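You operate a simulated robot arm through the tools that you are given. There is no shell and no other tool.

Carry out the task below with a simulated robot arm. There is one attempt and no reset: what you move stays moved.

Task
Put things in order on the top of the test bench. At the end: the spacer with three blue bands is in the shallow drain basket; the ring with green band stands where the spacer with three blue bands stood; the clear cup stands where the ring with green band stood; the blue-band jar stands where the clear cup stood; whatever was shut is shut again. Leave all else as you found it, and nothing knocked over.

Only the result counts: the job must be done as asked and must still hold three seconds after the hand-in. Knocking over, shifting, dropping, spilling or breaking anything else fails it.

Robot
A 7-joint arm with a two-finger gripper, fixed in place. Base frame: the origin is at the foot of the arm, x ahead of it, y to its left, z up; the work surface is at about z = 0. Lengths are in cm, angles in degrees, forces in N, time in s.
With the tool pointing down near the work surface it reaches from about 16 to 38 cm from the base axis. Its first joint turns from -72.0 to 72.0 degrees. Payload 0.6 kg.
The tool frame sits at the grasp point between the pads (the TCP): z along the fingers, y along the line on which they close. The tips reach 2.2 cm beyond it. The gripper opens to 9.2 cm; its body begins 6.5 cm behind the TCP.
Orientation is told as [roll, pitch, yaw] about the base's x, y, z axes, in that order, counted from this pose: with the fingers straight down and closing along the base's y, the tool's x points along the base's -x, its y along +y and its z along -z.

Tools
- The arm moves only by the tool send_rows. Its argument "commands" is a list of rows, each a list of 7 numbers: the shift along the base's x, y, z in cm, then the turn, a rotation vector about the base's x, y, z in degrees, then the gripper command, from -1 (fully open) to 1 (shut), values between in proportion. In form: [[x, y, z, wx, wy, wz, jaw], ...]. A call has 1 to 20 rows; each row is the pose to reach, as a shift and turn from the pose commanded when the call began. A row lasts 0.2 s, in which the tool goes at most 5 cm and 8.6 degrees; a call with a longer step from one row to the next is refused whole, and so is a gripper value outside its range. Where a pose cannot be reached the arm comes as near as it can. A force on the tool above 40 N (or 10 N above the force at the start of the call, whichever is more), or a blocked arm, ends the call early, and 0.2 s more pass. Each finger travels about 5.99 cm/s and halts on what it meets, pressing with about 26 N; the grip force reading is that of the motor and also rises with nothing between the fingers. The clock runs only during rows and for 0.2 s after the last one: add rows that repeat a pose to give the fingers time. It gives the time, the measured TCP pose, the force on the tool (base axes), the opening and the grip force at its end, in the units of the frame above (readings bear some noise), with the torque about the TCP (base axes, N m) and any sound that the robot's microphone picked up.
- Cameras (640 x 400 px; columns grow to the right, rows downward): "scene" is fixed at [3.81, -26.35, 39.76]; the picture's right is [0.90, -0.44, 0.00], its down [-0.28, -0.58, -0.77] and it looks along [0.34, 0.69, -0.64] (base axes); focal length 214 px, centre (320, 200). "wrist" rides on the gripper at [7.1, 1.9, -10.2] in the tool frame; the picture's right is [-0.26, 0.96, 0.00], its down [-0.75, -0.20, -0.63] and it looks along [-0.60, -0.16, 0.78] (tool axes); focal length 280 px, centre (320, 200). There is no depth. A picture from a camera that has moved, and an enlarged one, comes with that camera's place and axes in the base frame and with its lens.
- grab_frame(camera): a new picture of that camera. No time passes.
- enlarge(camera, box): a new picture of the part [left, top, right, bottom] of that camera's present view, enlarged. No time passes.
- close_job(): hands the job in; it is judged then, once.

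Places have to be worked out from the pictures, the camera data and where the tool is seen. Open the gripper and draw the arm clear of the work before you hand the job in, unless the task says otherwise.

The tools are called as name(argument=value, ...) on one line, values as JSON. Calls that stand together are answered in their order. send_rows: Moves the arm, as the interface text tells. Its arguments: {"type":"object","properties":{"commands":{"type":"array","items":{"type":"array","items":{"type":"number"}}}},"required":["commands"]} The other tools are called the same way: grab_frame (camera) takes a picture; enlarge (camera, box) takes an enlarged picture of a part of a camera's view; close_job () hands the job in.

At the start:

```text
clock: 0.0
position: [24.52, -4.21, 27.2]
ee_rot: [0.1, 0.0, 0.0]
ft_force: [-0.6, 0.2, -0.7]
moment: [-0.02, 0.02, 0.01]
width: 9.22
finger_force: 0.1
```

scene: 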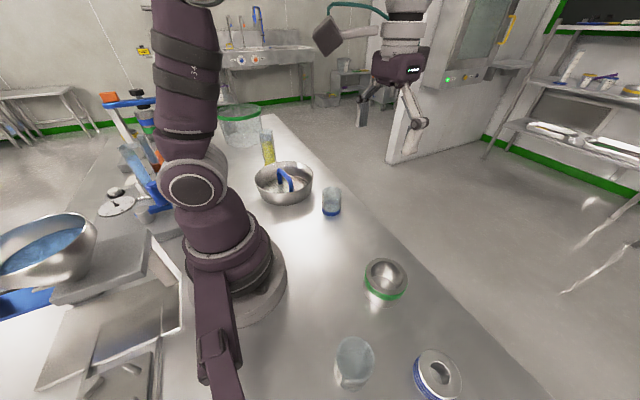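
wrist: 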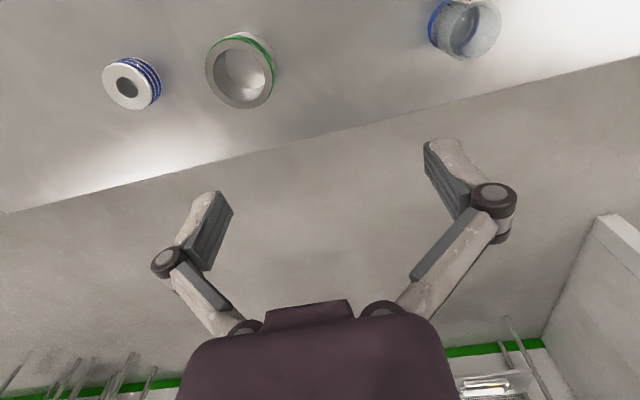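

I'll start by looking closely at both views to identify the objects and the basket.

enlarge(camera="scene", box=[200, 100, 440, 250])

enlarge(camera="scene", box=[300, 240, 556, 400])

enlarge(camera="wrist", box=[80, 0, 520, 140])

enlarge(camera="scene", box=[0, 80, 240, 230])

enlarge(camera="scene", box=[0, 200, 320, 400])

```text
2.67 times, centred on (320, 175) of scene
camera zoom: at [3.81, -26.35, 39.76], right [0.9, -0.44, 0.0], down [-0.28, -0.58, -0.77], along [0.34, 0.69, -0.64], focal length 572 px, centre (320, 267)
```

zoom: 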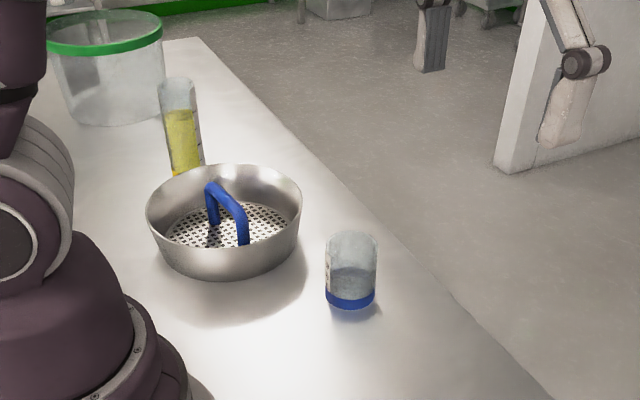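

```text
2.50 times, centred on (428, 320) of scene
camera zoom: at [3.81, -26.35, 39.76], right [0.9, -0.44, 0.0], down [-0.28, -0.58, -0.77], along [0.34, 0.69, -0.64], focal length 536 px, centre (50, -100)
```

zoom: 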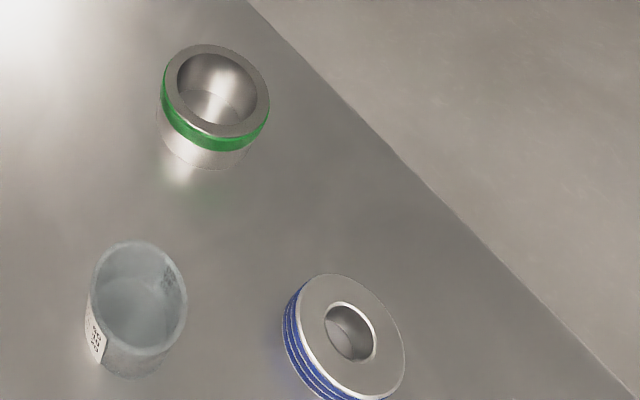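

```text
1.45 times, centred on (300, 70) of wrist
camera zoom: at [17.41, -1.96, 37.32], right [0.26, 0.97, 0.0], down [0.75, -0.2, 0.63], along [0.6, -0.16, -0.78], focal length 408 px, centre (349, 389)
```

zoom: 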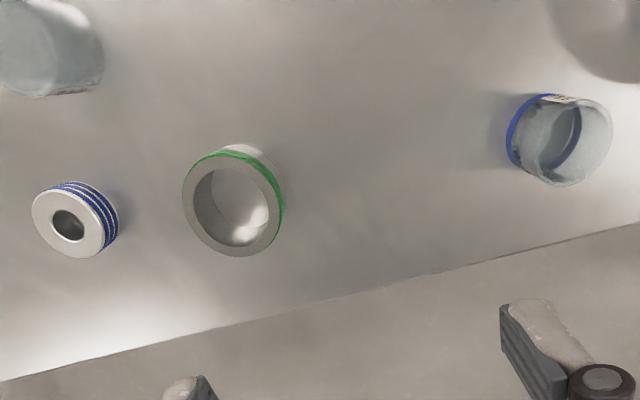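

```text
2.67 times, centred on (120, 155) of scene
camera zoom: at [3.81, -26.35, 39.76], right [0.9, -0.44, 0.0], down [-0.28, -0.58, -0.77], along [0.34, 0.69, -0.64], focal length 572 px, centre (853, 320)
```

zoom: 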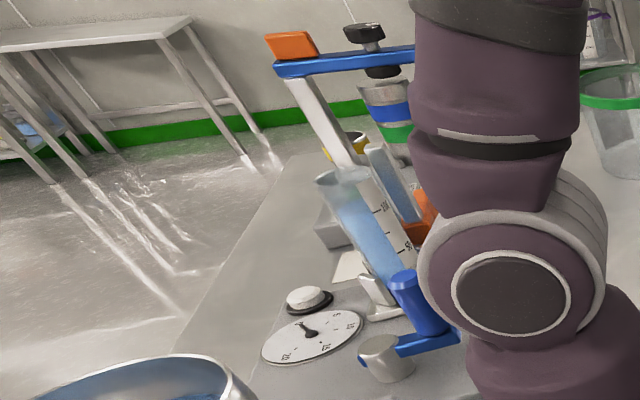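

```text
2.00 times, centred on (160, 300) of scene
camera zoom: at [3.81, -26.35, 39.76], right [0.9, -0.44, 0.0], down [-0.28, -0.58, -0.77], along [0.34, 0.69, -0.64], focal length 429 px, centre (640, 0)
```

zoom: 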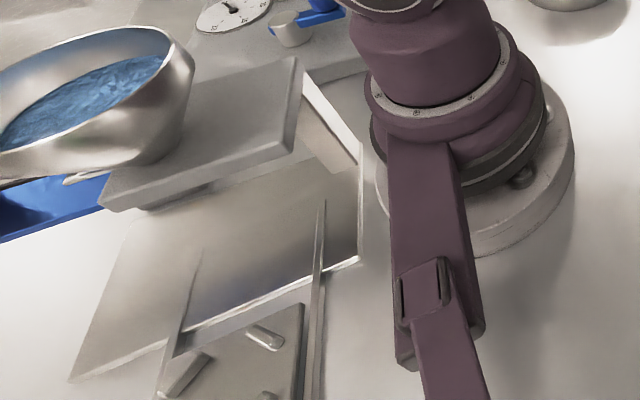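

The basket (perforated floor, blue handle) sits near (17, 24), jar near (25, 11), ring near (23.7, -13), cup near (11, -22), spacer near (21.5, -27). I'll move high and turn the wrist toward the basket to inspect it.

send_rows(commands=[[-0.8, 1.5, 0, 0, 0, 8, -1], [-1.6, 3, 0, 0, 0, 16, -1], [-2.4, 4.5, 0, 0, 0, 24, -1], [-3.2, 6, 0, 0, 0, 32, -1], [-4, 7.5, 0, 0, 0, 40, -1], [-4.8, 9, 0, 0, 0, 48, -1], [-5.6, 10.5, 0, 0, 0, 56, -1], [-6.5, 12, 0, 0, 0, 64, -1], [-6.5, 12, 0, 0, 0, 70, -1], [-6.5, 12, 0, 0, 0, 70, -1]])

grab_frame(camera="wrist")

grab_frame(camera="scene")

```text
clock: 2.2
position: [17.99, 7.99, 27.13]
ee_rot: [0.0, -0.1, 70.1]
ft_force: [0.0, 0.5, 1.1]
moment: [0.04, -0.04, 0.02]
width: 9.22
finger_force: 0.1
```

```text
taken
camera wrist: at [13.75, 2.13, 37.28], right [-0.82, 0.57, 0.0], down [0.45, 0.64, 0.63], along [0.36, 0.51, -0.78], focal length 280 px, centre (320, 200)
```

wrist: 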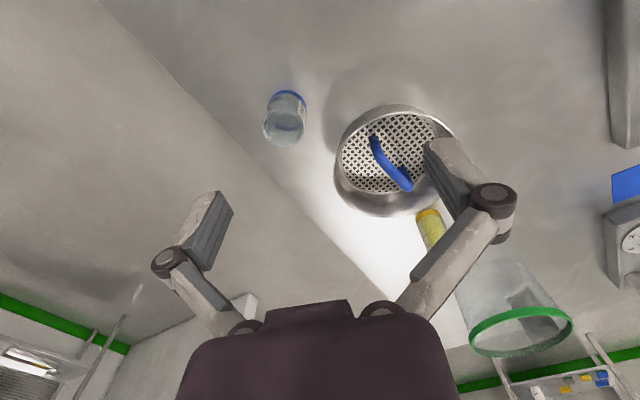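

```text
taken
```

scene: 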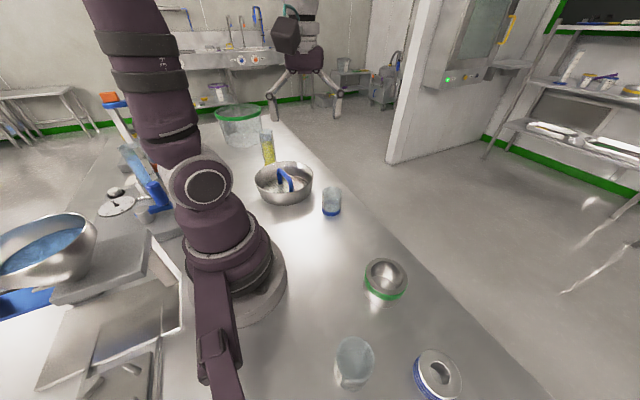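

Good view of the basket now; I'll enlarge it to read the floor, handle and rim.

enlarge(camera="wrist", box=[320, 90, 480, 230])

enlarge(camera="scene", box=[235, 120, 355, 220])

enlarge(camera="wrist", box=[240, 70, 340, 160])

```text
2.86 times, centred on (400, 160) of wrist
camera zoom: at [13.75, 2.13, 37.28], right [-0.82, 0.57, 0.0], down [0.45, 0.64, 0.63], along [0.36, 0.51, -0.78], focal length 801 px, centre (91, 314)
```

zoom: 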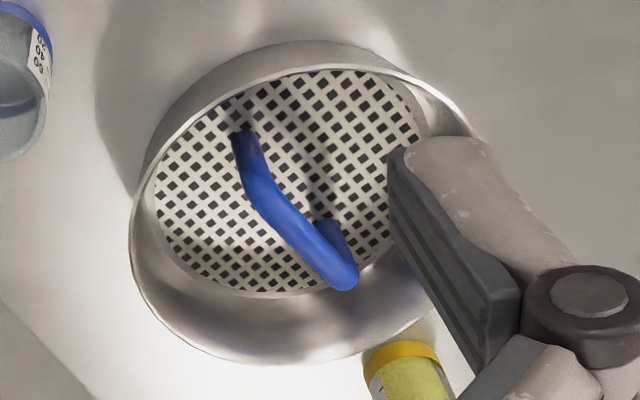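

```text
4.00 times, centred on (295, 170) of scene
camera zoom: at [3.81, -26.35, 39.76], right [0.9, -0.44, 0.0], down [-0.28, -0.58, -0.77], along [0.34, 0.69, -0.64], focal length 858 px, centre (420, 320)
```

zoom: 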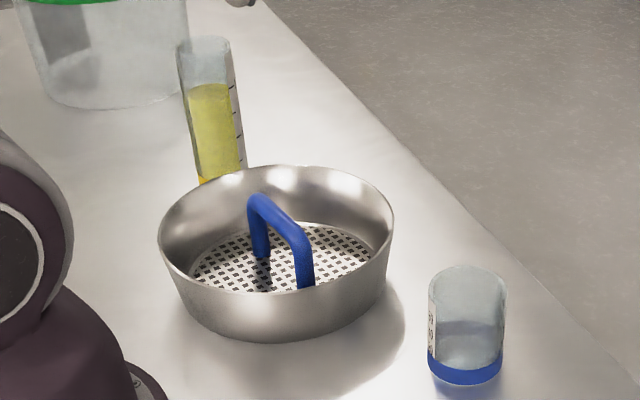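

```text
4.44 times, centred on (290, 115) of wrist
camera zoom: at [13.75, 2.13, 37.28], right [-0.82, 0.57, 0.0], down [0.45, 0.64, 0.63], along [0.36, 0.51, -0.78], focal length 1246 px, centre (453, 578)
```

zoom: 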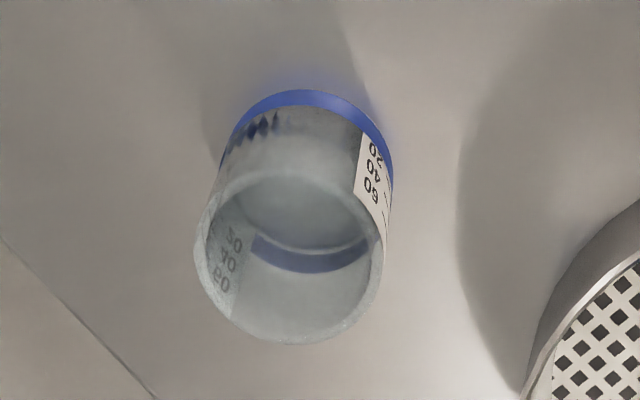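

The basket's perforated floor seems raised ~2 cm, with the blue arch handle running roughly along y at x≈17. I'll turn the wrist a bit further to see the basket between the fingers unoccluded.

send_rows(commands=[[0, 0.5, 0, 0, 0, 8, -1], [0, 1, 0, 0, 0, 16, -1], [0, 1.5, 0, 0, 0, 24, -1], [0, 2, 0, 0, 0, 32, -1], [0, 2, 0, 0, 0, 32, -1]])

grab_frame(camera="wrist")

```text
clock: 3.4
position: [18.0, 9.92, 27.13]
ee_rot: [-0.1, 0.0, 102.1]
ft_force: [0.7, 0.5, -0.6]
moment: [-0.02, 0.01, 0.01]
width: 9.22
finger_force: 0.0
```

```text
taken
camera wrist: at [17.58, 2.81, 37.27], right [-1.0, 0.05, 0.0], down [0.04, 0.78, 0.63], along [0.03, 0.62, -0.78], focal length 280 px, centre (320, 200)
```

wrist: 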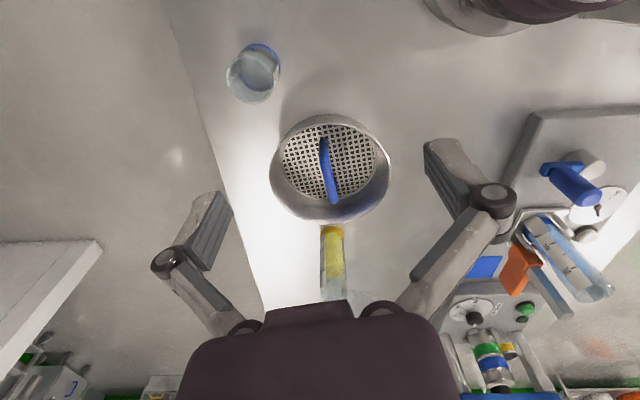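

enlarge(camera="wrist", box=[256, 100, 416, 230])

enlarge(camera="wrist", box=[200, 20, 328, 120])

```text
3.08 times, centred on (336, 165) of wrist
camera zoom: at [17.58, 2.81, 37.27], right [-1.0, 0.05, 0.0], down [0.04, 0.78, 0.63], along [0.03, 0.62, -0.78], focal length 863 px, centre (271, 308)
```

zoom: 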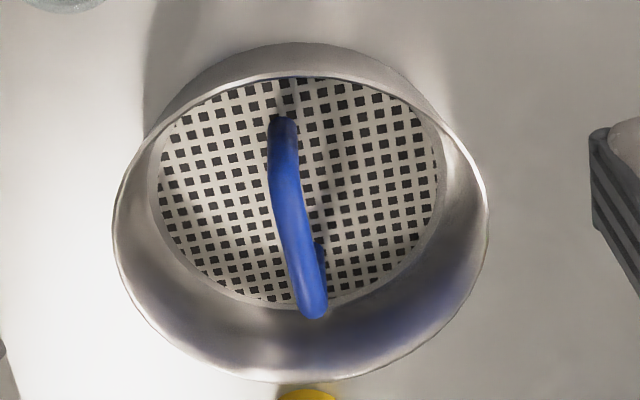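

```text
4.00 times, centred on (264, 70) of wrist
camera zoom: at [17.58, 2.81, 37.27], right [-1.0, 0.05, 0.0], down [0.04, 0.78, 0.63], along [0.03, 0.62, -0.78], focal length 1122 px, centre (544, 720)
```

zoom: 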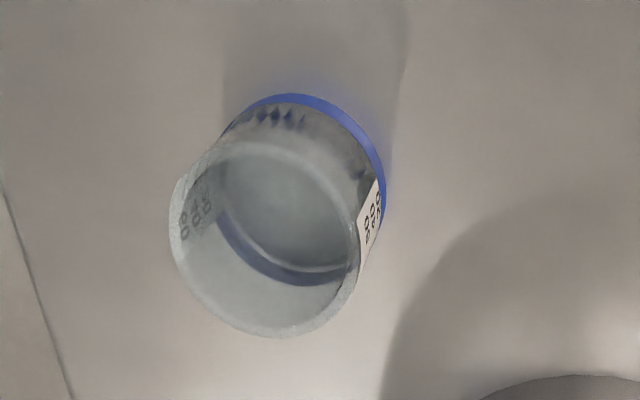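

Floor appears to be at bench level with basket centre near (17.4, 25) and handle from about (17.8, 21.1) to (16.5, 28.2). Now I'll swing over to survey the ring, cup and spacer from above.

send_rows(commands=[[0.2, -1, 0, 0, 0, -8, -1], [0.4, -2, 0, 0, 0, -16, -1], [0.6, -3, 0, 0, 0, -24, -1], [0.8, -4, 0, 0, 0, -32, -1], [1, -5, 0, 0, 0, -40, -1], [1.2, -6, 0, 0, 0, -48, -1], [1.4, -7, 0, 0, 0, -56, -1], [1.6, -8, 0, 0, 0, -64, -1], [1.8, -9, 0, 0, 0, -72, -1], [2, -10, 0, 0, 0, -80, -1]])

send_rows(commands=[[-0.6, -1, 0, 0, 0, -8, -1], [-1.2, -2, 0, 0, 0, -16, -1], [-1.8, -3, 0, 0, 0, -24, -1], [-2.4, -4, 0, 0, 0, -32, -1], [-3, -5, 0, 0, 0, -40, -1], [-3.6, -6, 0, 0, 0, -48, -1], [-4.4, -7, 0, 0, 0, -56, -1], [-5, -8, 0, 0, 0, -64, -1], [-5.5, -9, 0, 0, 0, -70, -1], [-5.5, -9, 0, 0, 0, -70, -1]])

grab_frame(camera="wrist")

```text
clock: 5.6
position: [20.03, -0.17, 27.17]
ee_rot: [0.0, 0.0, 21.9]
ft_force: [-0.3, -0.6, 1.1]
moment: [0.01, 0.01, -0.02]
width: 9.2
finger_force: 0.1
```

```text
clock: 7.8
position: [14.54, -9.24, 27.27]
ee_rot: [0.0, 0.0, -48.0]
ft_force: [-0.2, -0.2, -1.4]
moment: [-0.01, 0.0, -0.01]
width: 9.17
finger_force: 0.2
```

```text
taken
camera wrist: at [11.19, -2.44, 37.37], right [0.89, 0.45, 0.0], down [0.35, -0.7, 0.63], along [0.28, -0.56, -0.78], focal length 280 px, centre (320, 200)
```

wrist: 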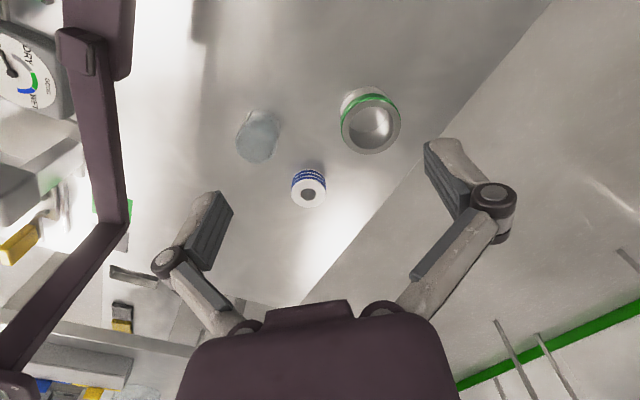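

Three of the target objects are visible plus a camera boom at x<4 that I should avoid. I'll enlarge on them to measure positions precisely.

enlarge(camera="wrist", box=[220, 70, 420, 220])

enlarge(camera="wrist", box=[220, 90, 300, 170])

enlarge(camera="wrist", box=[325, 75, 415, 165])

enlarge(camera="wrist", box=[280, 155, 340, 215])

```text
2.67 times, centred on (320, 145) of wrist
camera zoom: at [11.19, -2.44, 37.37], right [0.89, 0.45, 0.0], down [0.35, -0.7, 0.63], along [0.28, -0.56, -0.78], focal length 748 px, centre (320, 347)
```

zoom: 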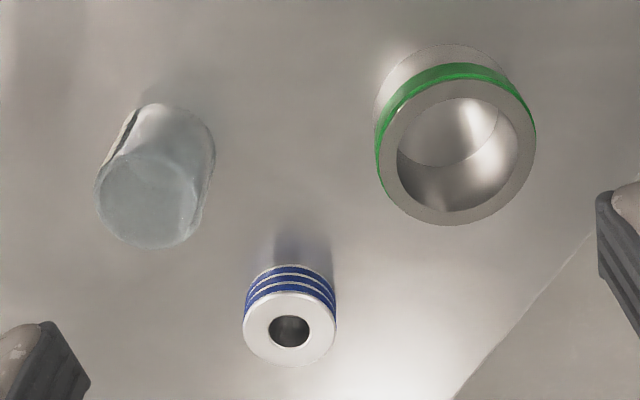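

```text
5.00 times, centred on (260, 130) of wrist
camera zoom: at [11.19, -2.44, 37.37], right [0.89, 0.45, 0.0], down [0.35, -0.7, 0.63], along [0.28, -0.56, -0.78], focal length 1402 px, centre (620, 550)
```

zoom: 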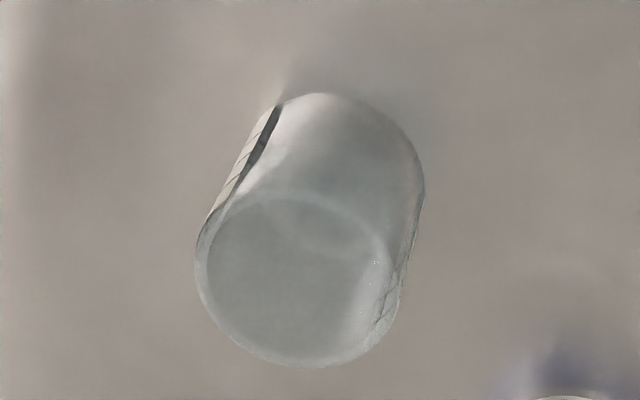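

```text
4.44 times, centred on (370, 120) of wrist
camera zoom: at [11.19, -2.44, 37.37], right [0.89, 0.45, 0.0], down [0.35, -0.7, 0.63], along [0.28, -0.56, -0.78], focal length 1246 px, centre (98, 556)
```

zoom: 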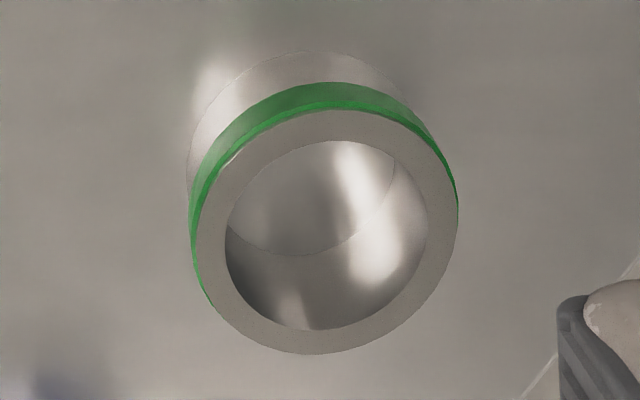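

```text
6.67 times, centred on (310, 185) of wrist
camera zoom: at [11.19, -2.44, 37.37], right [0.89, 0.45, 0.0], down [0.35, -0.7, 0.63], along [0.28, -0.56, -0.78], focal length 1869 px, centre (387, 300)
```

zoom: 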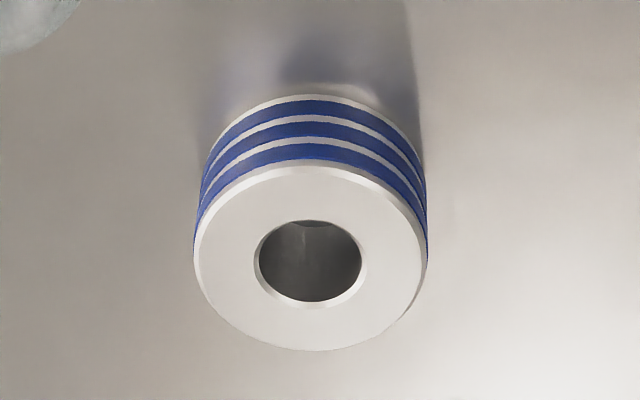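

Measurements: spacer ≈ (21.6, -26.75) Ø5.4 h3.0; ring ≈ (23.5, -12.85) Ø7.4 h4.6; cup ≈ (11.7, -20.9) Ø5 h5.7. I'll move above the spacer at moderate height and check alignment.

send_rows(commands=[[0.88, -2.19, -1.2, 0, 0, 0, -1], [1.76, -4.38, -2.4, 0, 0, 0, -1], [2.64, -6.57, -3.6, 0, 0, 0, -1], [3.52, -8.76, -4.8, 0, 0, 0, -1], [4.4, -10.95, -6, 0, 0, -1, -1], [5.28, -13.14, -8, 0, 0, -2, -1], [6.16, -15.33, -10, 0, 0, -3, -1], [7.03, -17.5, -12, 0, 0, -3, -1], [7.03, -17.5, -15, 0, 0, -3, -1], [7.03, -17.5, -15, 0, 0, -3, -1]])

grab_frame(camera="wrist")

grab_frame(camera="scene")

```text
clock: 10.0
position: [21.65, -26.76, 12.32]
ee_rot: [0.1, -0.1, -50.9]
ft_force: [0.2, -0.3, -0.4]
moment: [0.02, 0.0, 0.03]
width: 9.18
finger_force: 0.0
```

```text
taken
camera wrist: at [18.56, -19.78, 22.31], right [0.91, 0.4, 0.0], down [0.32, -0.71, 0.63], along [0.25, -0.57, -0.78], focal length 280 px, centre (320, 200)
```

wrist: 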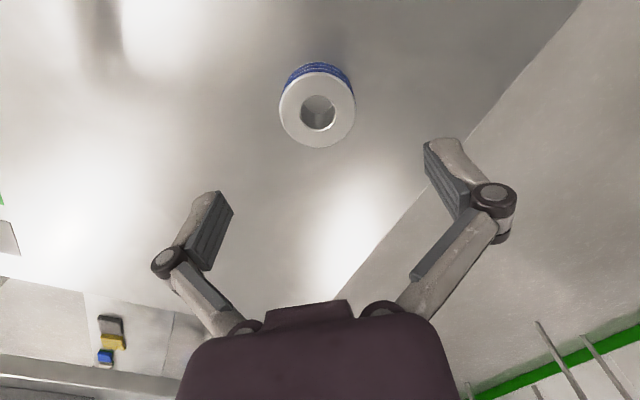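

```text
taken
```

scene: 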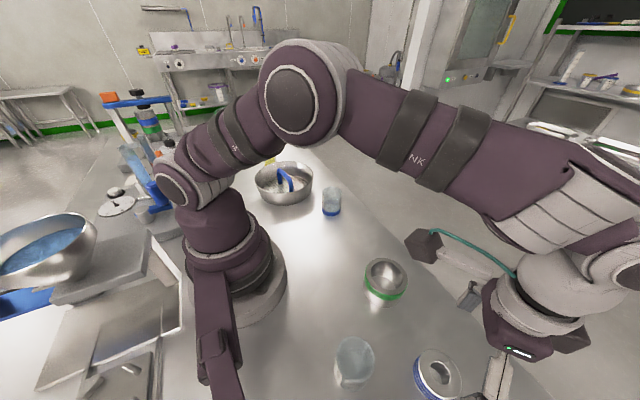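

Spacer is visible right ahead; I'll enlarge for a precise centre before descending.

enlarge(camera="wrist", box=[256, 50, 384, 160])

```text
3.64 times, centred on (320, 105) of wrist
camera zoom: at [18.56, -19.78, 22.31], right [0.91, 0.4, 0.0], down [0.32, -0.71, 0.63], along [0.25, -0.57, -0.78], focal length 1020 px, centre (320, 546)
```

zoom: 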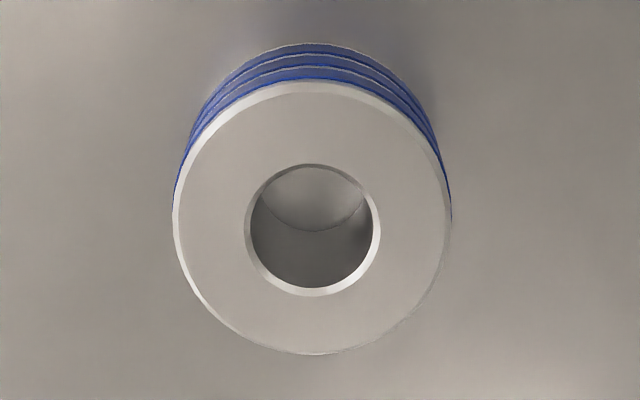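

Spacer centre works out to about (21.5, -26.73), nearly under the TCP. Descending to z≈2.7 with open jaws.

send_rows(commands=[[-0.12, 0.02, -2, 0, 0, 0, -1], [-0.12, 0.02, -4, 0, 0, 0, -1], [-0.12, 0.02, -6, 0, 0, 0, -1], [-0.12, 0.02, -7.5, 0, 0, 0, -1], [-0.12, 0.02, -8.7, 0, 0, 0, -1], [-0.12, 0.02, -9.5, 0, 0, 0, -1], [-0.12, 0.02, -9.6, 0, 0, 0, -1]])

grab_frame(camera="wrist")

enlarge(camera="scene", box=[380, 280, 572, 400])

```text
clock: 11.6
position: [21.42, -26.6, 2.75]
ee_rot: [0.0, 0.0, -50.9]
ft_force: [-0.7, -0.3, 0.3]
moment: [-0.02, -0.03, -0.01]
width: 9.18
finger_force: 0.1
```

```text
taken
camera wrist: at [18.41, -19.68, 12.85], right [0.91, 0.4, 0.0], down [0.32, -0.71, 0.63], along [0.25, -0.57, -0.78], focal length 280 px, centre (320, 200)
```

wrist: 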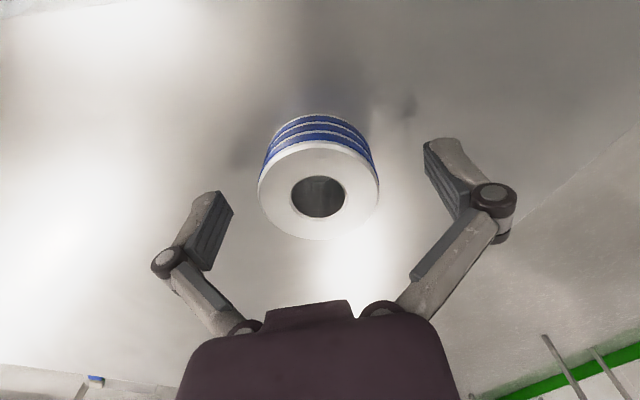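

```text
3.33 times, centred on (476, 340) of scene
camera zoom: at [3.81, -26.35, 39.76], right [0.9, -0.44, 0.0], down [-0.28, -0.58, -0.77], along [0.34, 0.69, -0.64], focal length 715 px, centre (-200, -267)
```

zoom: 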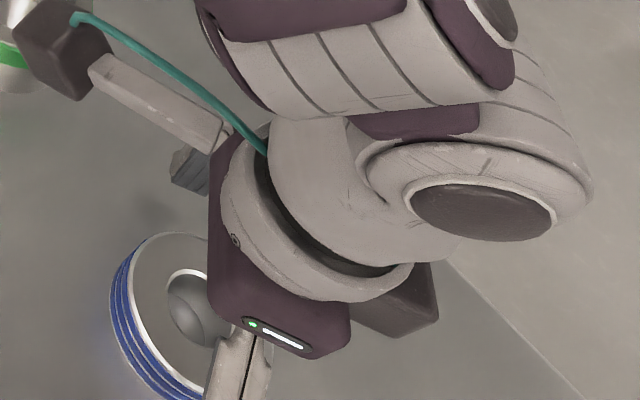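

Aligned: the TCP projects onto the spacer centre within ~0.2 cm. Closing the jaws.

send_rows(commands=[[0, 0, 0, 0, 0, 0, 0], [0, 0, 0, 0, 0, 0, 1], [0, 0, 0, 0, 0, 0, 1], [0, 0, 0, 0, 0, 0, 1], [0, 0, 0, 0, 0, 0, 1]])

grab_frame(camera="wrist")

```text
clock: 12.8
position: [21.48, -26.58, 2.74]
ee_rot: [-0.1, -0.1, -51.1]
ft_force: [-2.9, -0.5, 8.5]
moment: [0.11, 0.19, 0.05]
width: 5.27
finger_force: 26.2
```

```text
taken
camera wrist: at [18.41, -19.68, 12.88], right [0.91, 0.4, 0.0], down [0.32, -0.71, 0.63], along [0.25, -0.57, -0.78], focal length 280 px, centre (320, 200)
```

wrist: 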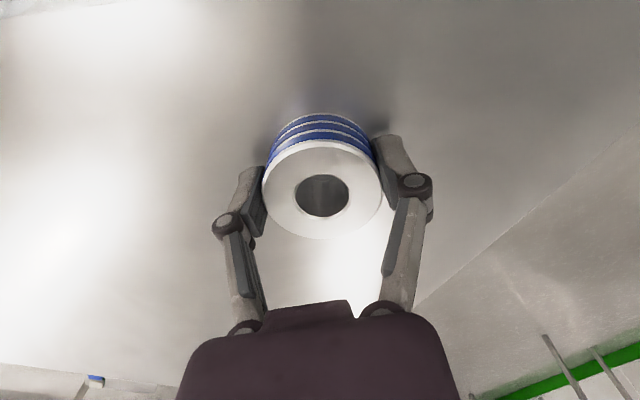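

Gripped at 5.27 cm width. Lifting straight up first.

send_rows(commands=[[0, 0, 0.5, 0, 0, 0, 1], [0, 0, 1.5, 0, 0, 0, 1], [0, 0, 3.5, 0, 0, 0, 1], [0, 0, 6, 0, 0, 0, 1], [0, 0, 8.5, 0, 0, 0, 1], [0, 0, 11, 0, 0, 0, 1], [0, 0, 13.5, 0, 0, 0, 1], [0, 0, 13.5, 0, 0, 0, 1]])

grab_frame(camera="wrist")

```text
clock: 14.6
position: [21.46, -26.8, 16.18]
ee_rot: [0.1, -0.1, -51.0]
ft_force: [-0.6, -0.2, -0.5]
moment: [0.07, -0.02, -0.02]
width: 5.26
finger_force: 26.1
```

```text
taken
camera wrist: at [18.51, -19.72, 26.3], right [0.91, 0.4, 0.0], down [0.32, -0.71, 0.63], along [0.25, -0.57, -0.78], focal length 280 px, centre (320, 200)
```

wrist: 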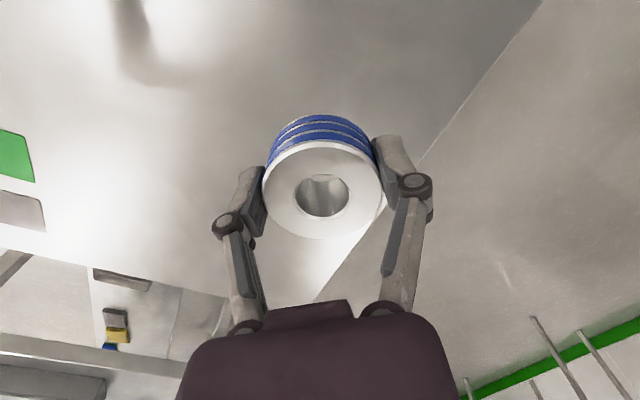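

Spacer is held securely. Carrying it at z≈16 toward the basket, turning the wrist to yaw≈10 so the jaws close along the handle.

send_rows(commands=[[0, 2.5, 0, 0, 0, 3.4, 1], [0, 5, 0, 0, 0, 6.8, 1], [0, 7.5, 0, 0, 0, 10.2, 1], [0, 10, 0, 0, 0, 13.6, 1], [0, 12.5, 0, 0, 0, 17, 1], [0, 15, 0, 0, 0, 20.4, 1], [0, 17.5, 0, 0, 0, 23.8, 1], [0, 20, 0, 0, 0, 27.2, 1], [0, 22.5, 0, 0, 0, 30.6, 1], [0, 25, 0, 0, 0, 34, 1], [0, 27.5, 0, 0, 0, 37.4, 1], [0, 30, 0, 0, 0, 40.8, 1], [0, 32.5, 0, 0, 0, 44.2, 1], [0, 35, 0, 0, 0, 47.6, 1], [0, 37.5, 0, 0, 0, 51, 1], [0, 40, 0, 0, 0, 54.4, 1], [0, 42.5, 0, 0, 0, 57.8, 1], [0, 44.7, 0, 0, 0, 61, 1], [0, 44.7, 0, 0, 0, 61, 1]])

grab_frame(camera="wrist")

grab_frame(camera="scene")

```text
clock: 18.6
position: [21.45, 18.2, 16.0]
ee_rot: [0.0, 0.0, 10.2]
ft_force: [-0.5, -1.2, -0.9]
moment: [0.03, 0.02, -0.01]
width: 5.27
finger_force: 26.1
```

```text
taken
camera wrist: at [14.08, 19.04, 26.12], right [0.09, 1.0, 0.0], down [0.78, -0.07, 0.63], along [0.62, -0.06, -0.78], focal length 280 px, centre (320, 200)
```

wrist: 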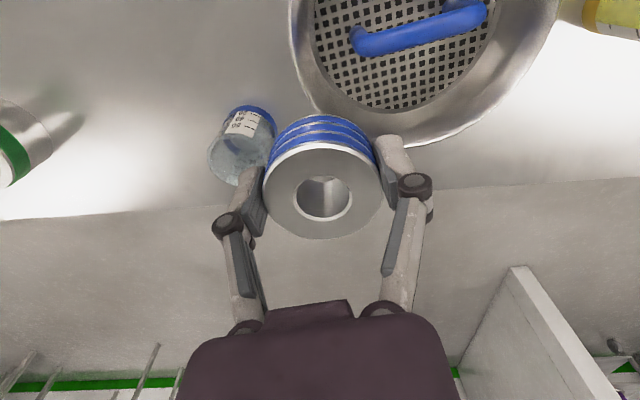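

```text
taken
```

scene: 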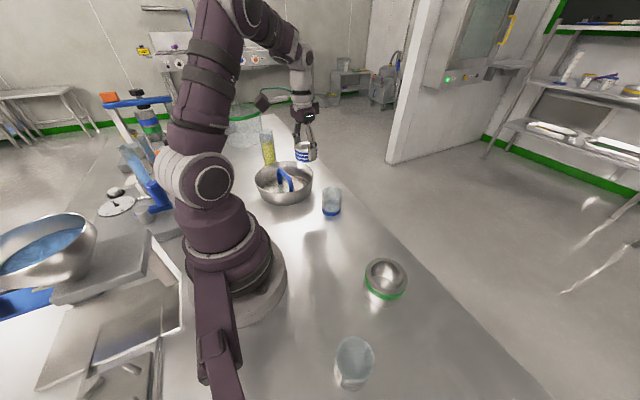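

The basket appears at the top of the wrist view; enlarging it to fix rim, floor and handle positions.

enlarge(camera="wrist", box=[280, 0, 600, 200])

enlarge(camera="scene", box=[225, 120, 385, 220])

```text
2.00 times, centred on (440, 100) of wrist
camera zoom: at [14.08, 19.04, 26.12], right [0.09, 1.0, 0.0], down [0.78, -0.07, 0.63], along [0.62, -0.06, -0.78], focal length 561 px, centre (80, 400)
```

zoom: 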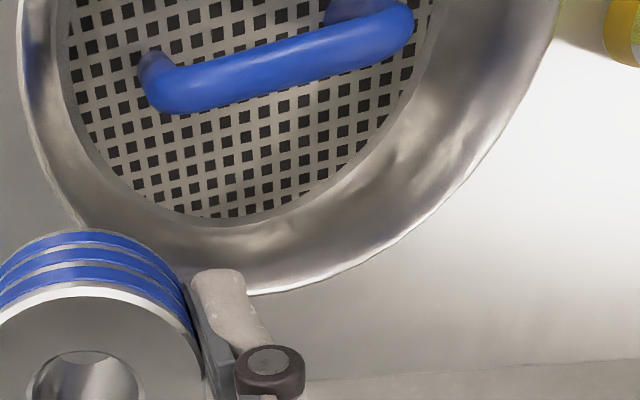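

```text
4.00 times, centred on (305, 170) of scene
camera zoom: at [3.81, -26.35, 39.76], right [0.9, -0.44, 0.0], down [-0.28, -0.58, -0.77], along [0.34, 0.69, -0.64], focal length 858 px, centre (380, 320)
```

zoom: 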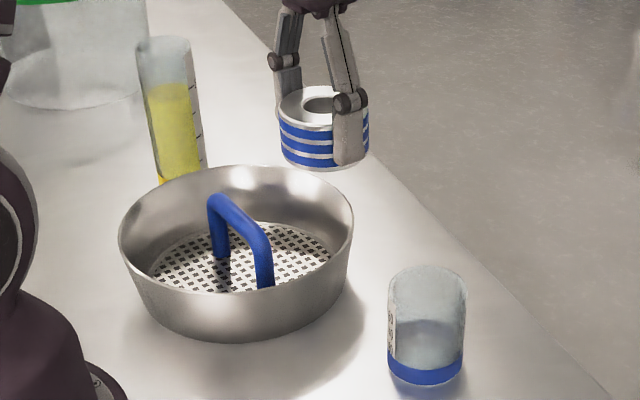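

Basket centre ≈ (17.46, 25.27), floor radius ≈ 7, handle line from (17.8, 21.4) to (16.7, 28.5), so the spacer fits at about (21.1, 25.8). Moving above that spot.

send_rows(commands=[[-0.1, 2, 0, 0, 0, -0.4, 1], [-0.2, 4, 0, 0, 0, -0.8, 1], [-0.3, 6, 0, 0, 0, -1.2, 1], [-0.35, 7.6, 0, 0, 0, -1.4, 1], [-0.35, 7.6, -2, 0, 0, -1.4, 1], [-0.35, 7.6, -4, 0, 0, -1.4, 1], [-0.35, 7.6, -6, 0, 0, -1.4, 1], [-0.35, 7.6, -6, 0, 0, -1.4, 1]])

grab_frame(camera="wrist")

enlarge(camera="scene", box=[225, 120, 385, 220])

```text
clock: 20.4
position: [20.97, 25.86, 10.2]
ee_rot: [0.0, -0.1, 8.7]
ft_force: [-0.2, -0.2, -0.6]
moment: [-0.05, 0.01, 0.01]
width: 5.23
finger_force: 26.1
```

```text
taken
camera wrist: at [13.7, 26.89, 20.34], right [0.11, 0.99, 0.0], down [0.78, -0.09, 0.63], along [0.62, -0.07, -0.78], focal length 280 px, centre (320, 200)
```

wrist: 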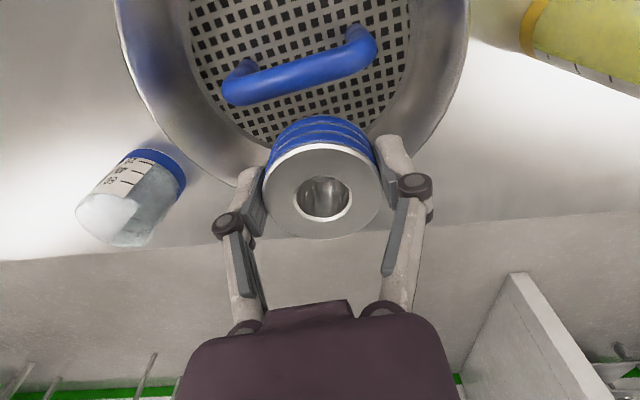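

```text
4.00 times, centred on (305, 170) of scene
camera zoom: at [3.81, -26.35, 39.76], right [0.9, -0.44, 0.0], down [-0.28, -0.58, -0.77], along [0.34, 0.69, -0.64], focal length 858 px, centre (380, 320)
```

zoom: 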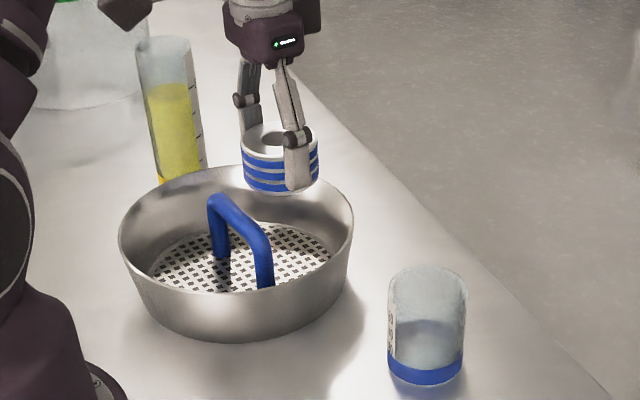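

The spot projects between the handle and the outer wall with clearance both sides. Descending into the basket, slowing near the floor.

send_rows(commands=[[0.05, 0, -1.5, 0, 0, 0, 1], [0.05, 0, -3, 0, 0, 0, 1], [0.05, 0, -4.5, 0, 0, 0, 1], [0.05, 0, -5.5, 0, 0, 0, 1], [0.05, 0, -6.2, 0, 0, 0, 1], [0.05, 0, -6.5, 0, 0, 0, 1], [0.05, 0, -6.5, 0, 0, 0, 1]])

grab_frame(camera="wrist")

enlarge(camera="scene", box=[225, 120, 385, 220])

```text
clock: 22.0
position: [21.1, 25.71, 3.39]
ee_rot: [0.0, -0.1, 8.6]
ft_force: [0.4, 0.9, -0.8]
moment: [0.01, 0.04, 0.0]
width: 5.26
finger_force: 25.5
```

```text
taken
camera wrist: at [13.76, 26.71, 13.72], right [0.11, 0.99, 0.0], down [0.78, -0.09, 0.63], along [0.62, -0.07, -0.78], focal length 280 px, centre (320, 200)
```

wrist: 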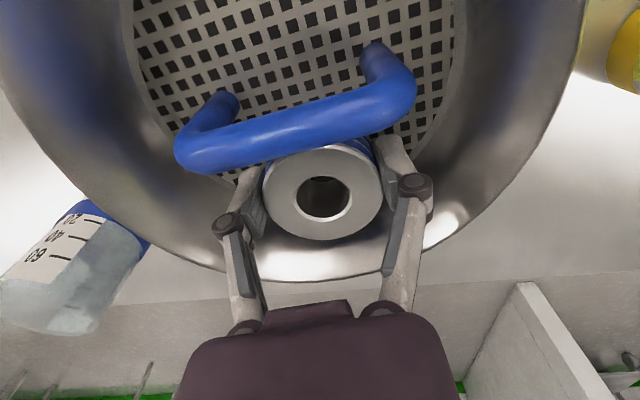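

```text
4.00 times, centred on (305, 170) of scene
camera zoom: at [3.81, -26.35, 39.76], right [0.9, -0.44, 0.0], down [-0.28, -0.58, -0.77], along [0.34, 0.69, -0.64], focal length 858 px, centre (380, 320)
```

zoom: 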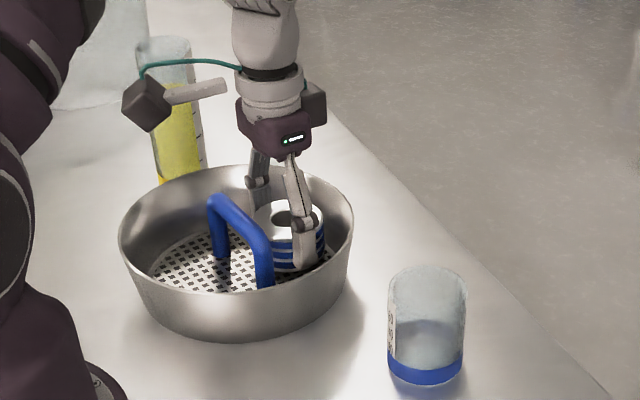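

No contact yet at z=3.39. Easing down in small steps watching the force.

send_rows(commands=[[0, 0, -0.1, 0, 0, 0, 1], [0, 0, -0.2, 0, 0, 0, 1], [0, 0, -0.2, 0, 0, 0, 1]])

```text
clock: 22.8
position: [21.15, 25.66, 3.39]
ee_rot: [0.0, 0.1, 8.6]
ft_force: [0.0, 0.0, -2.8]
moment: [0.0, 0.04, 0.0]
width: 5.25
finger_force: 26.2
```

send_rows(commands=[[0, 0, -0.1, 0, 0, 0, 1], [0, 0, -0.2, 0, 0, 0, 1], [0, 0, -0.2, 0, 0, 0, 1]])

```text
clock: 23.6
position: [21.12, 25.79, 3.17]
ee_rot: [0.0, 0.0, 8.7]
ft_force: [0.3, -0.9, -2.2]
moment: [0.0, 0.03, 0.0]
width: 5.26
finger_force: 26.3
```

No floor contact yet at z≈3.17; continuing down gently.

send_rows(commands=[[0, 0, -0.1, 0, 0, 0, 1], [0, 0, -0.2, 0, 0, 0, 1], [0, 0, -0.2, 0, 0, 0, 1]])

enlarge(camera="wrist", box=[220, 100, 460, 280])

```text
clock: 24.4
position: [21.15, 25.64, 2.97]
ee_rot: [0.1, -0.1, 8.6]
ft_force: [1.6, -1.0, 18.0]
moment: [-0.03, -0.13, 0.05]
width: 5.29
finger_force: 25.7
```

```text
2.22 times, centred on (340, 190) of wrist
camera zoom: at [13.84, 26.77, 13.09], right [0.11, 0.99, 0.0], down [0.77, -0.09, 0.63], along [0.62, -0.07, -0.78], focal length 623 px, centre (276, 222)
```

zoom: 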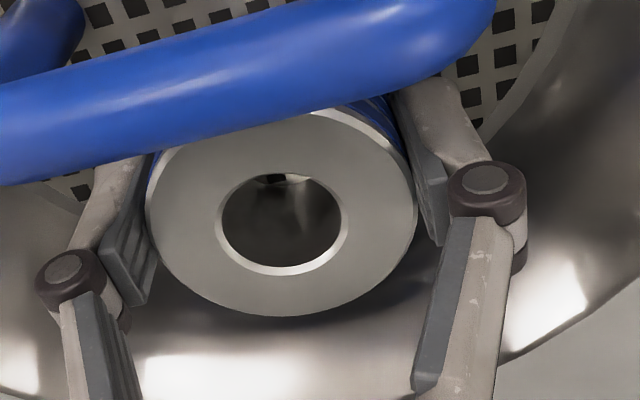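

Contact at z≈2.97 (18 N upward). Opening the jaws only slightly to release inside the basket.

send_rows(commands=[[0, 0, 0.1, 0, 0, 0, -0.2], [0, 0, 0.1, 0, 0, 0, -0.3], [0, 0, 0.1, 0, 0, 0, -0.4], [0, 0, 0.1, 0, 0, 0, -0.4], [0, 0, 0.1, 0, 0, 0, -0.4]])

enlarge(camera="wrist", box=[220, 100, 460, 280])

enlarge(camera="scene", box=[225, 120, 385, 220])

```text
clock: 25.6
position: [21.13, 25.85, 3.06]
ee_rot: [0.0, 0.0, 8.5]
ft_force: [0.1, 0.0, -0.2]
moment: [0.0, 0.0, -0.02]
width: 6.43
finger_force: 0.1
```

```text
2.22 times, centred on (340, 190) of wrist
camera zoom: at [13.82, 26.8, 13.16], right [0.11, 0.99, 0.0], down [0.78, -0.09, 0.63], along [0.62, -0.07, -0.78], focal length 623 px, centre (276, 222)
```

zoom: 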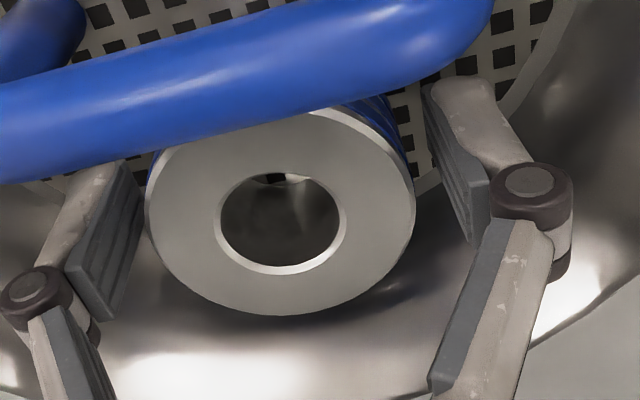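

```text
4.00 times, centred on (305, 170) of scene
camera zoom: at [3.81, -26.35, 39.76], right [0.9, -0.44, 0.0], down [-0.28, -0.58, -0.77], along [0.34, 0.69, -0.64], focal length 858 px, centre (380, 320)
```

zoom: 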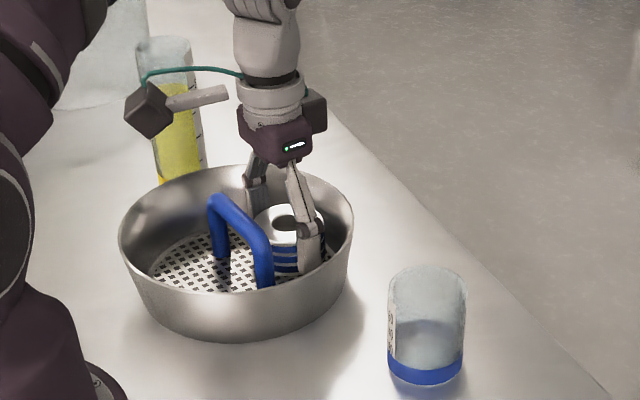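

Spacer rests flat in the basket, jaws clear. Retreating straight up.

send_rows(commands=[[0, 0, 0.8, 0, 0, 0, -0.4], [0, 0, 2, 0, 0, 0, -0.4], [0, 0, 4, 0, 0, 0, -0.4], [0, 0, 6.5, 0, 0, 0, -0.4], [0, 0, 9.5, 0, 0, 0, -0.4], [0, 0, 12.5, 0, 0, 0, -0.6], [0, 0, 14, 0, 0, 0, -1], [0, 0, 14, 0, 0, 0, -1]])

grab_frame(camera="wrist")

grab_frame(camera="scene")

```text
clock: 27.4
position: [21.12, 25.91, 17.09]
ee_rot: [0.1, 0.0, 8.6]
ft_force: [0.7, 0.3, -0.1]
moment: [0.03, -0.04, 0.02]
width: 9.19
finger_force: 0.2
```

```text
taken
camera wrist: at [13.84, 26.9, 27.27], right [0.11, 0.99, 0.0], down [0.78, -0.09, 0.63], along [0.62, -0.07, -0.78], focal length 280 px, centre (320, 200)
```

wrist: 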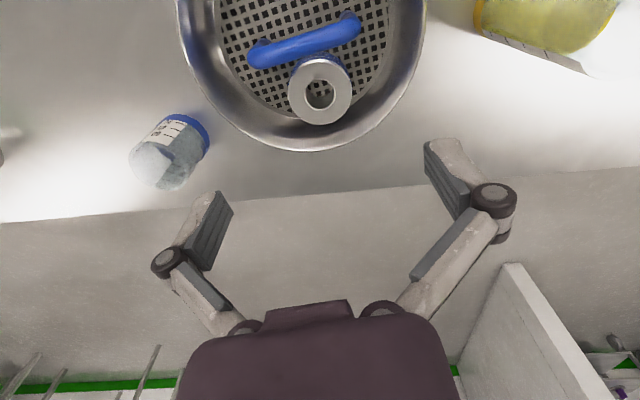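

```text
taken
```

scene: 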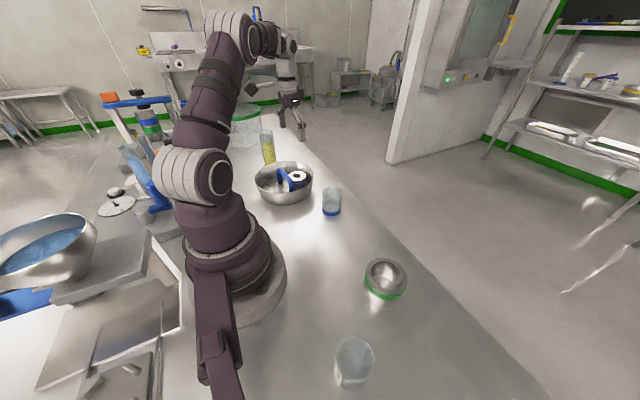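

Spacer sits well in the basket. Moving to above the green-band ring at about (23.5, -12.85).

send_rows(commands=[[0.15, -2.5, 0, 0, 0, -2.5, -1], [0.3, -5, 0, 0, 0, -5, -1], [0.45, -7.5, 0, 0, 0, -7.5, -1], [0.6, -10, 0, 0, 0, -10, -1], [0.75, -12.5, 0, 0, 0, -12.5, -1], [0.9, -15, 0, 0, 0, -15, -1], [1.05, -17.5, 0, 0, 0, -17.5, -1], [1.2, -20, 0, 0, 0, -20, -1], [1.35, -22.5, 0, 0, 0, -22.5, -1], [1.5, -25, 0, 0, 0, -25, -1], [1.65, -27.5, 0, 0, 0, -27.5, -1], [1.8, -30, 0, 0, 0, -30, -1], [1.95, -32.5, 0, 0, 0, -32.5, -1], [2.1, -35, 0, 0, 0, -35, -1], [2.3, -37, 0, 0, 0, -37, -1], [2.4, -38.75, 0, 0, 0, -38.6, -1], [2.4, -38.75, 0, 0, 0, -38.6, -1]])

grab_frame(camera="wrist")

enlarge(camera="wrist", box=[240, 40, 400, 180])

```text
clock: 31.0
position: [23.58, -13.17, 17.19]
ee_rot: [0.0, 0.0, -30.0]
ft_force: [-1.0, -0.4, -0.1]
moment: [0.01, 0.03, 0.02]
width: 9.2
finger_force: 0.0
```

```text
taken
camera wrist: at [18.32, -7.71, 27.24], right [0.71, 0.71, 0.0], down [0.55, -0.55, 0.63], along [0.44, -0.44, -0.78], focal length 280 px, centre (320, 200)
```

wrist: 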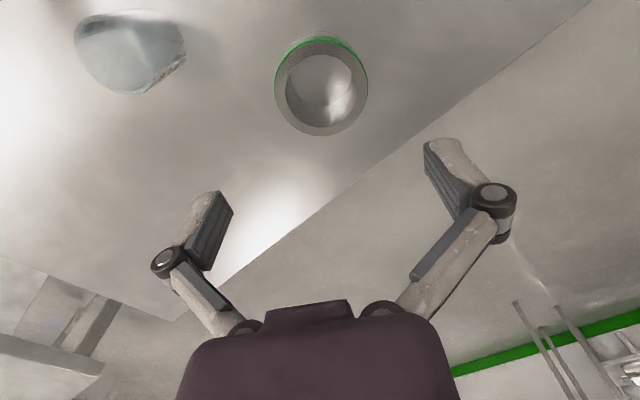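

```text
2.86 times, centred on (320, 110) of wrist
camera zoom: at [18.32, -7.71, 27.24], right [0.71, 0.71, 0.0], down [0.55, -0.55, 0.63], along [0.44, -0.44, -0.78], focal length 801 px, centre (320, 457)
```

zoom: 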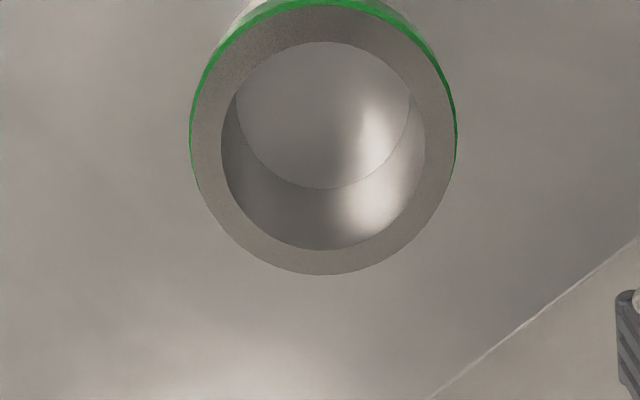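

Ring centre computes to (23.6, -12.87), with Ø≈7.35 so ~0.9 cm clearance per finger. Descending partway and re-checking alignment.

send_rows(commands=[[0.1, 0.04, -2, 0, 0, 0, -1], [0.1, 0.04, -4, 0, 0, 0, -1], [0.1, 0.04, -6, 0, 0, 0, -1], [0.1, 0.04, -8, 0, 0, 0, -1], [0.1, 0.04, -9, 0, 0, 0, -1], [0.1, 0.04, -9, 0, 0, 0, -1]])

grab_frame(camera="wrist")

enlarge(camera="wrist", box=[200, 80, 480, 260])

```text
clock: 32.4
position: [23.55, -13.02, 8.1]
ee_rot: [0.0, 0.0, -29.9]
ft_force: [1.0, 0.5, 0.0]
moment: [0.03, 0.0, -0.02]
width: 9.2
finger_force: 0.0
```

```text
taken
camera wrist: at [18.41, -7.6, 18.23], right [0.71, 0.71, 0.0], down [0.55, -0.55, 0.63], along [0.44, -0.44, -0.78], focal length 280 px, centre (320, 200)
```

wrist: 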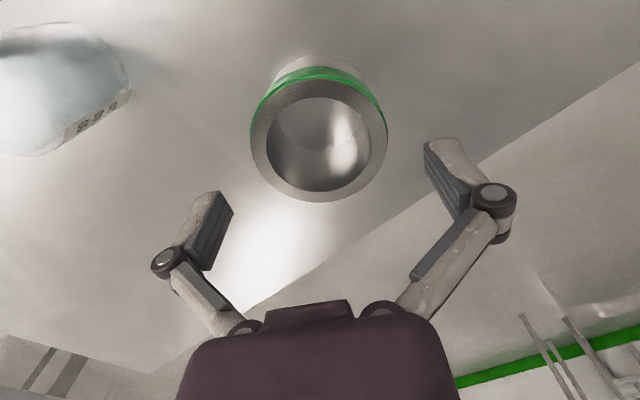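

```text
2.22 times, centred on (340, 170) of wrist
camera zoom: at [18.41, -7.6, 18.23], right [0.71, 0.71, 0.0], down [0.55, -0.55, 0.63], along [0.44, -0.44, -0.78], focal length 623 px, centre (276, 267)
```

zoom: 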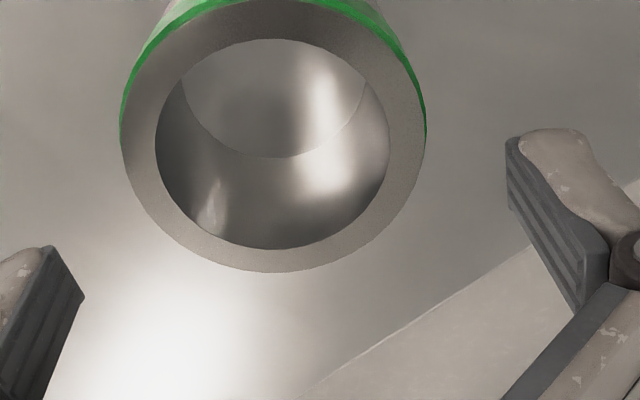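

Ring at (23.65, -12.92), well centred. Completing the descent to z≈2.9.

send_rows(commands=[[0.04, -0.12, -1.2, 0, 0, 0, -1], [0.04, -0.12, -2.4, 0, 0, 0, -1], [0.04, -0.12, -3.6, 0, 0, 0, -1], [0.04, -0.12, -4.6, 0, 0, 0, -1], [0.04, -0.12, -5.1, 0, 0, 0, -1], [0.04, -0.12, -5.1, 0, 0, 0, -1]])

grab_frame(camera="wrist")

enlarge(camera="scene", box=[320, 220, 480, 320])

```text
clock: 33.8
position: [23.73, -13.17, 3.12]
ee_rot: [0.0, 0.0, -30.0]
ft_force: [-0.9, 0.3, -0.6]
moment: [-0.03, -0.01, 0.02]
width: 9.23
finger_force: 0.0
```

```text
taken
camera wrist: at [18.48, -7.72, 13.15], right [0.71, 0.71, 0.0], down [0.55, -0.55, 0.63], along [0.44, -0.44, -0.78], focal length 280 px, centre (320, 200)
```

wrist: 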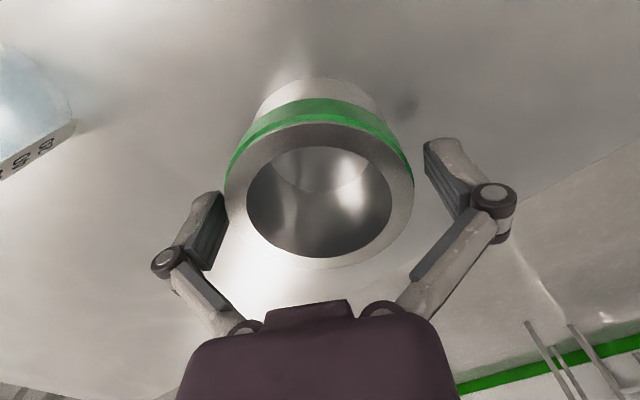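

```text
4.00 times, centred on (400, 270) of scene
camera zoom: at [3.81, -26.35, 39.76], right [0.9, -0.44, 0.0], down [-0.28, -0.58, -0.77], along [0.34, 0.69, -0.64], focal length 858 px, centre (0, -80)
```

zoom: 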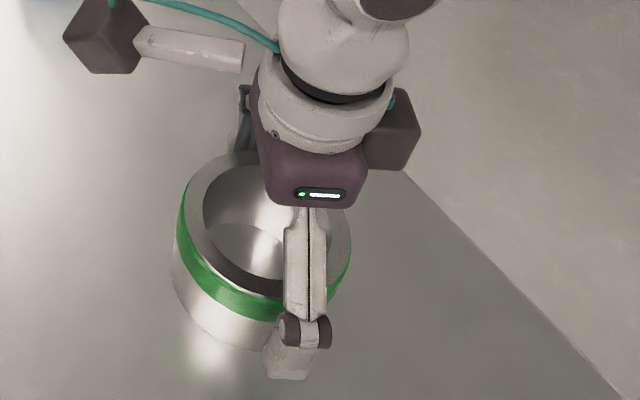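

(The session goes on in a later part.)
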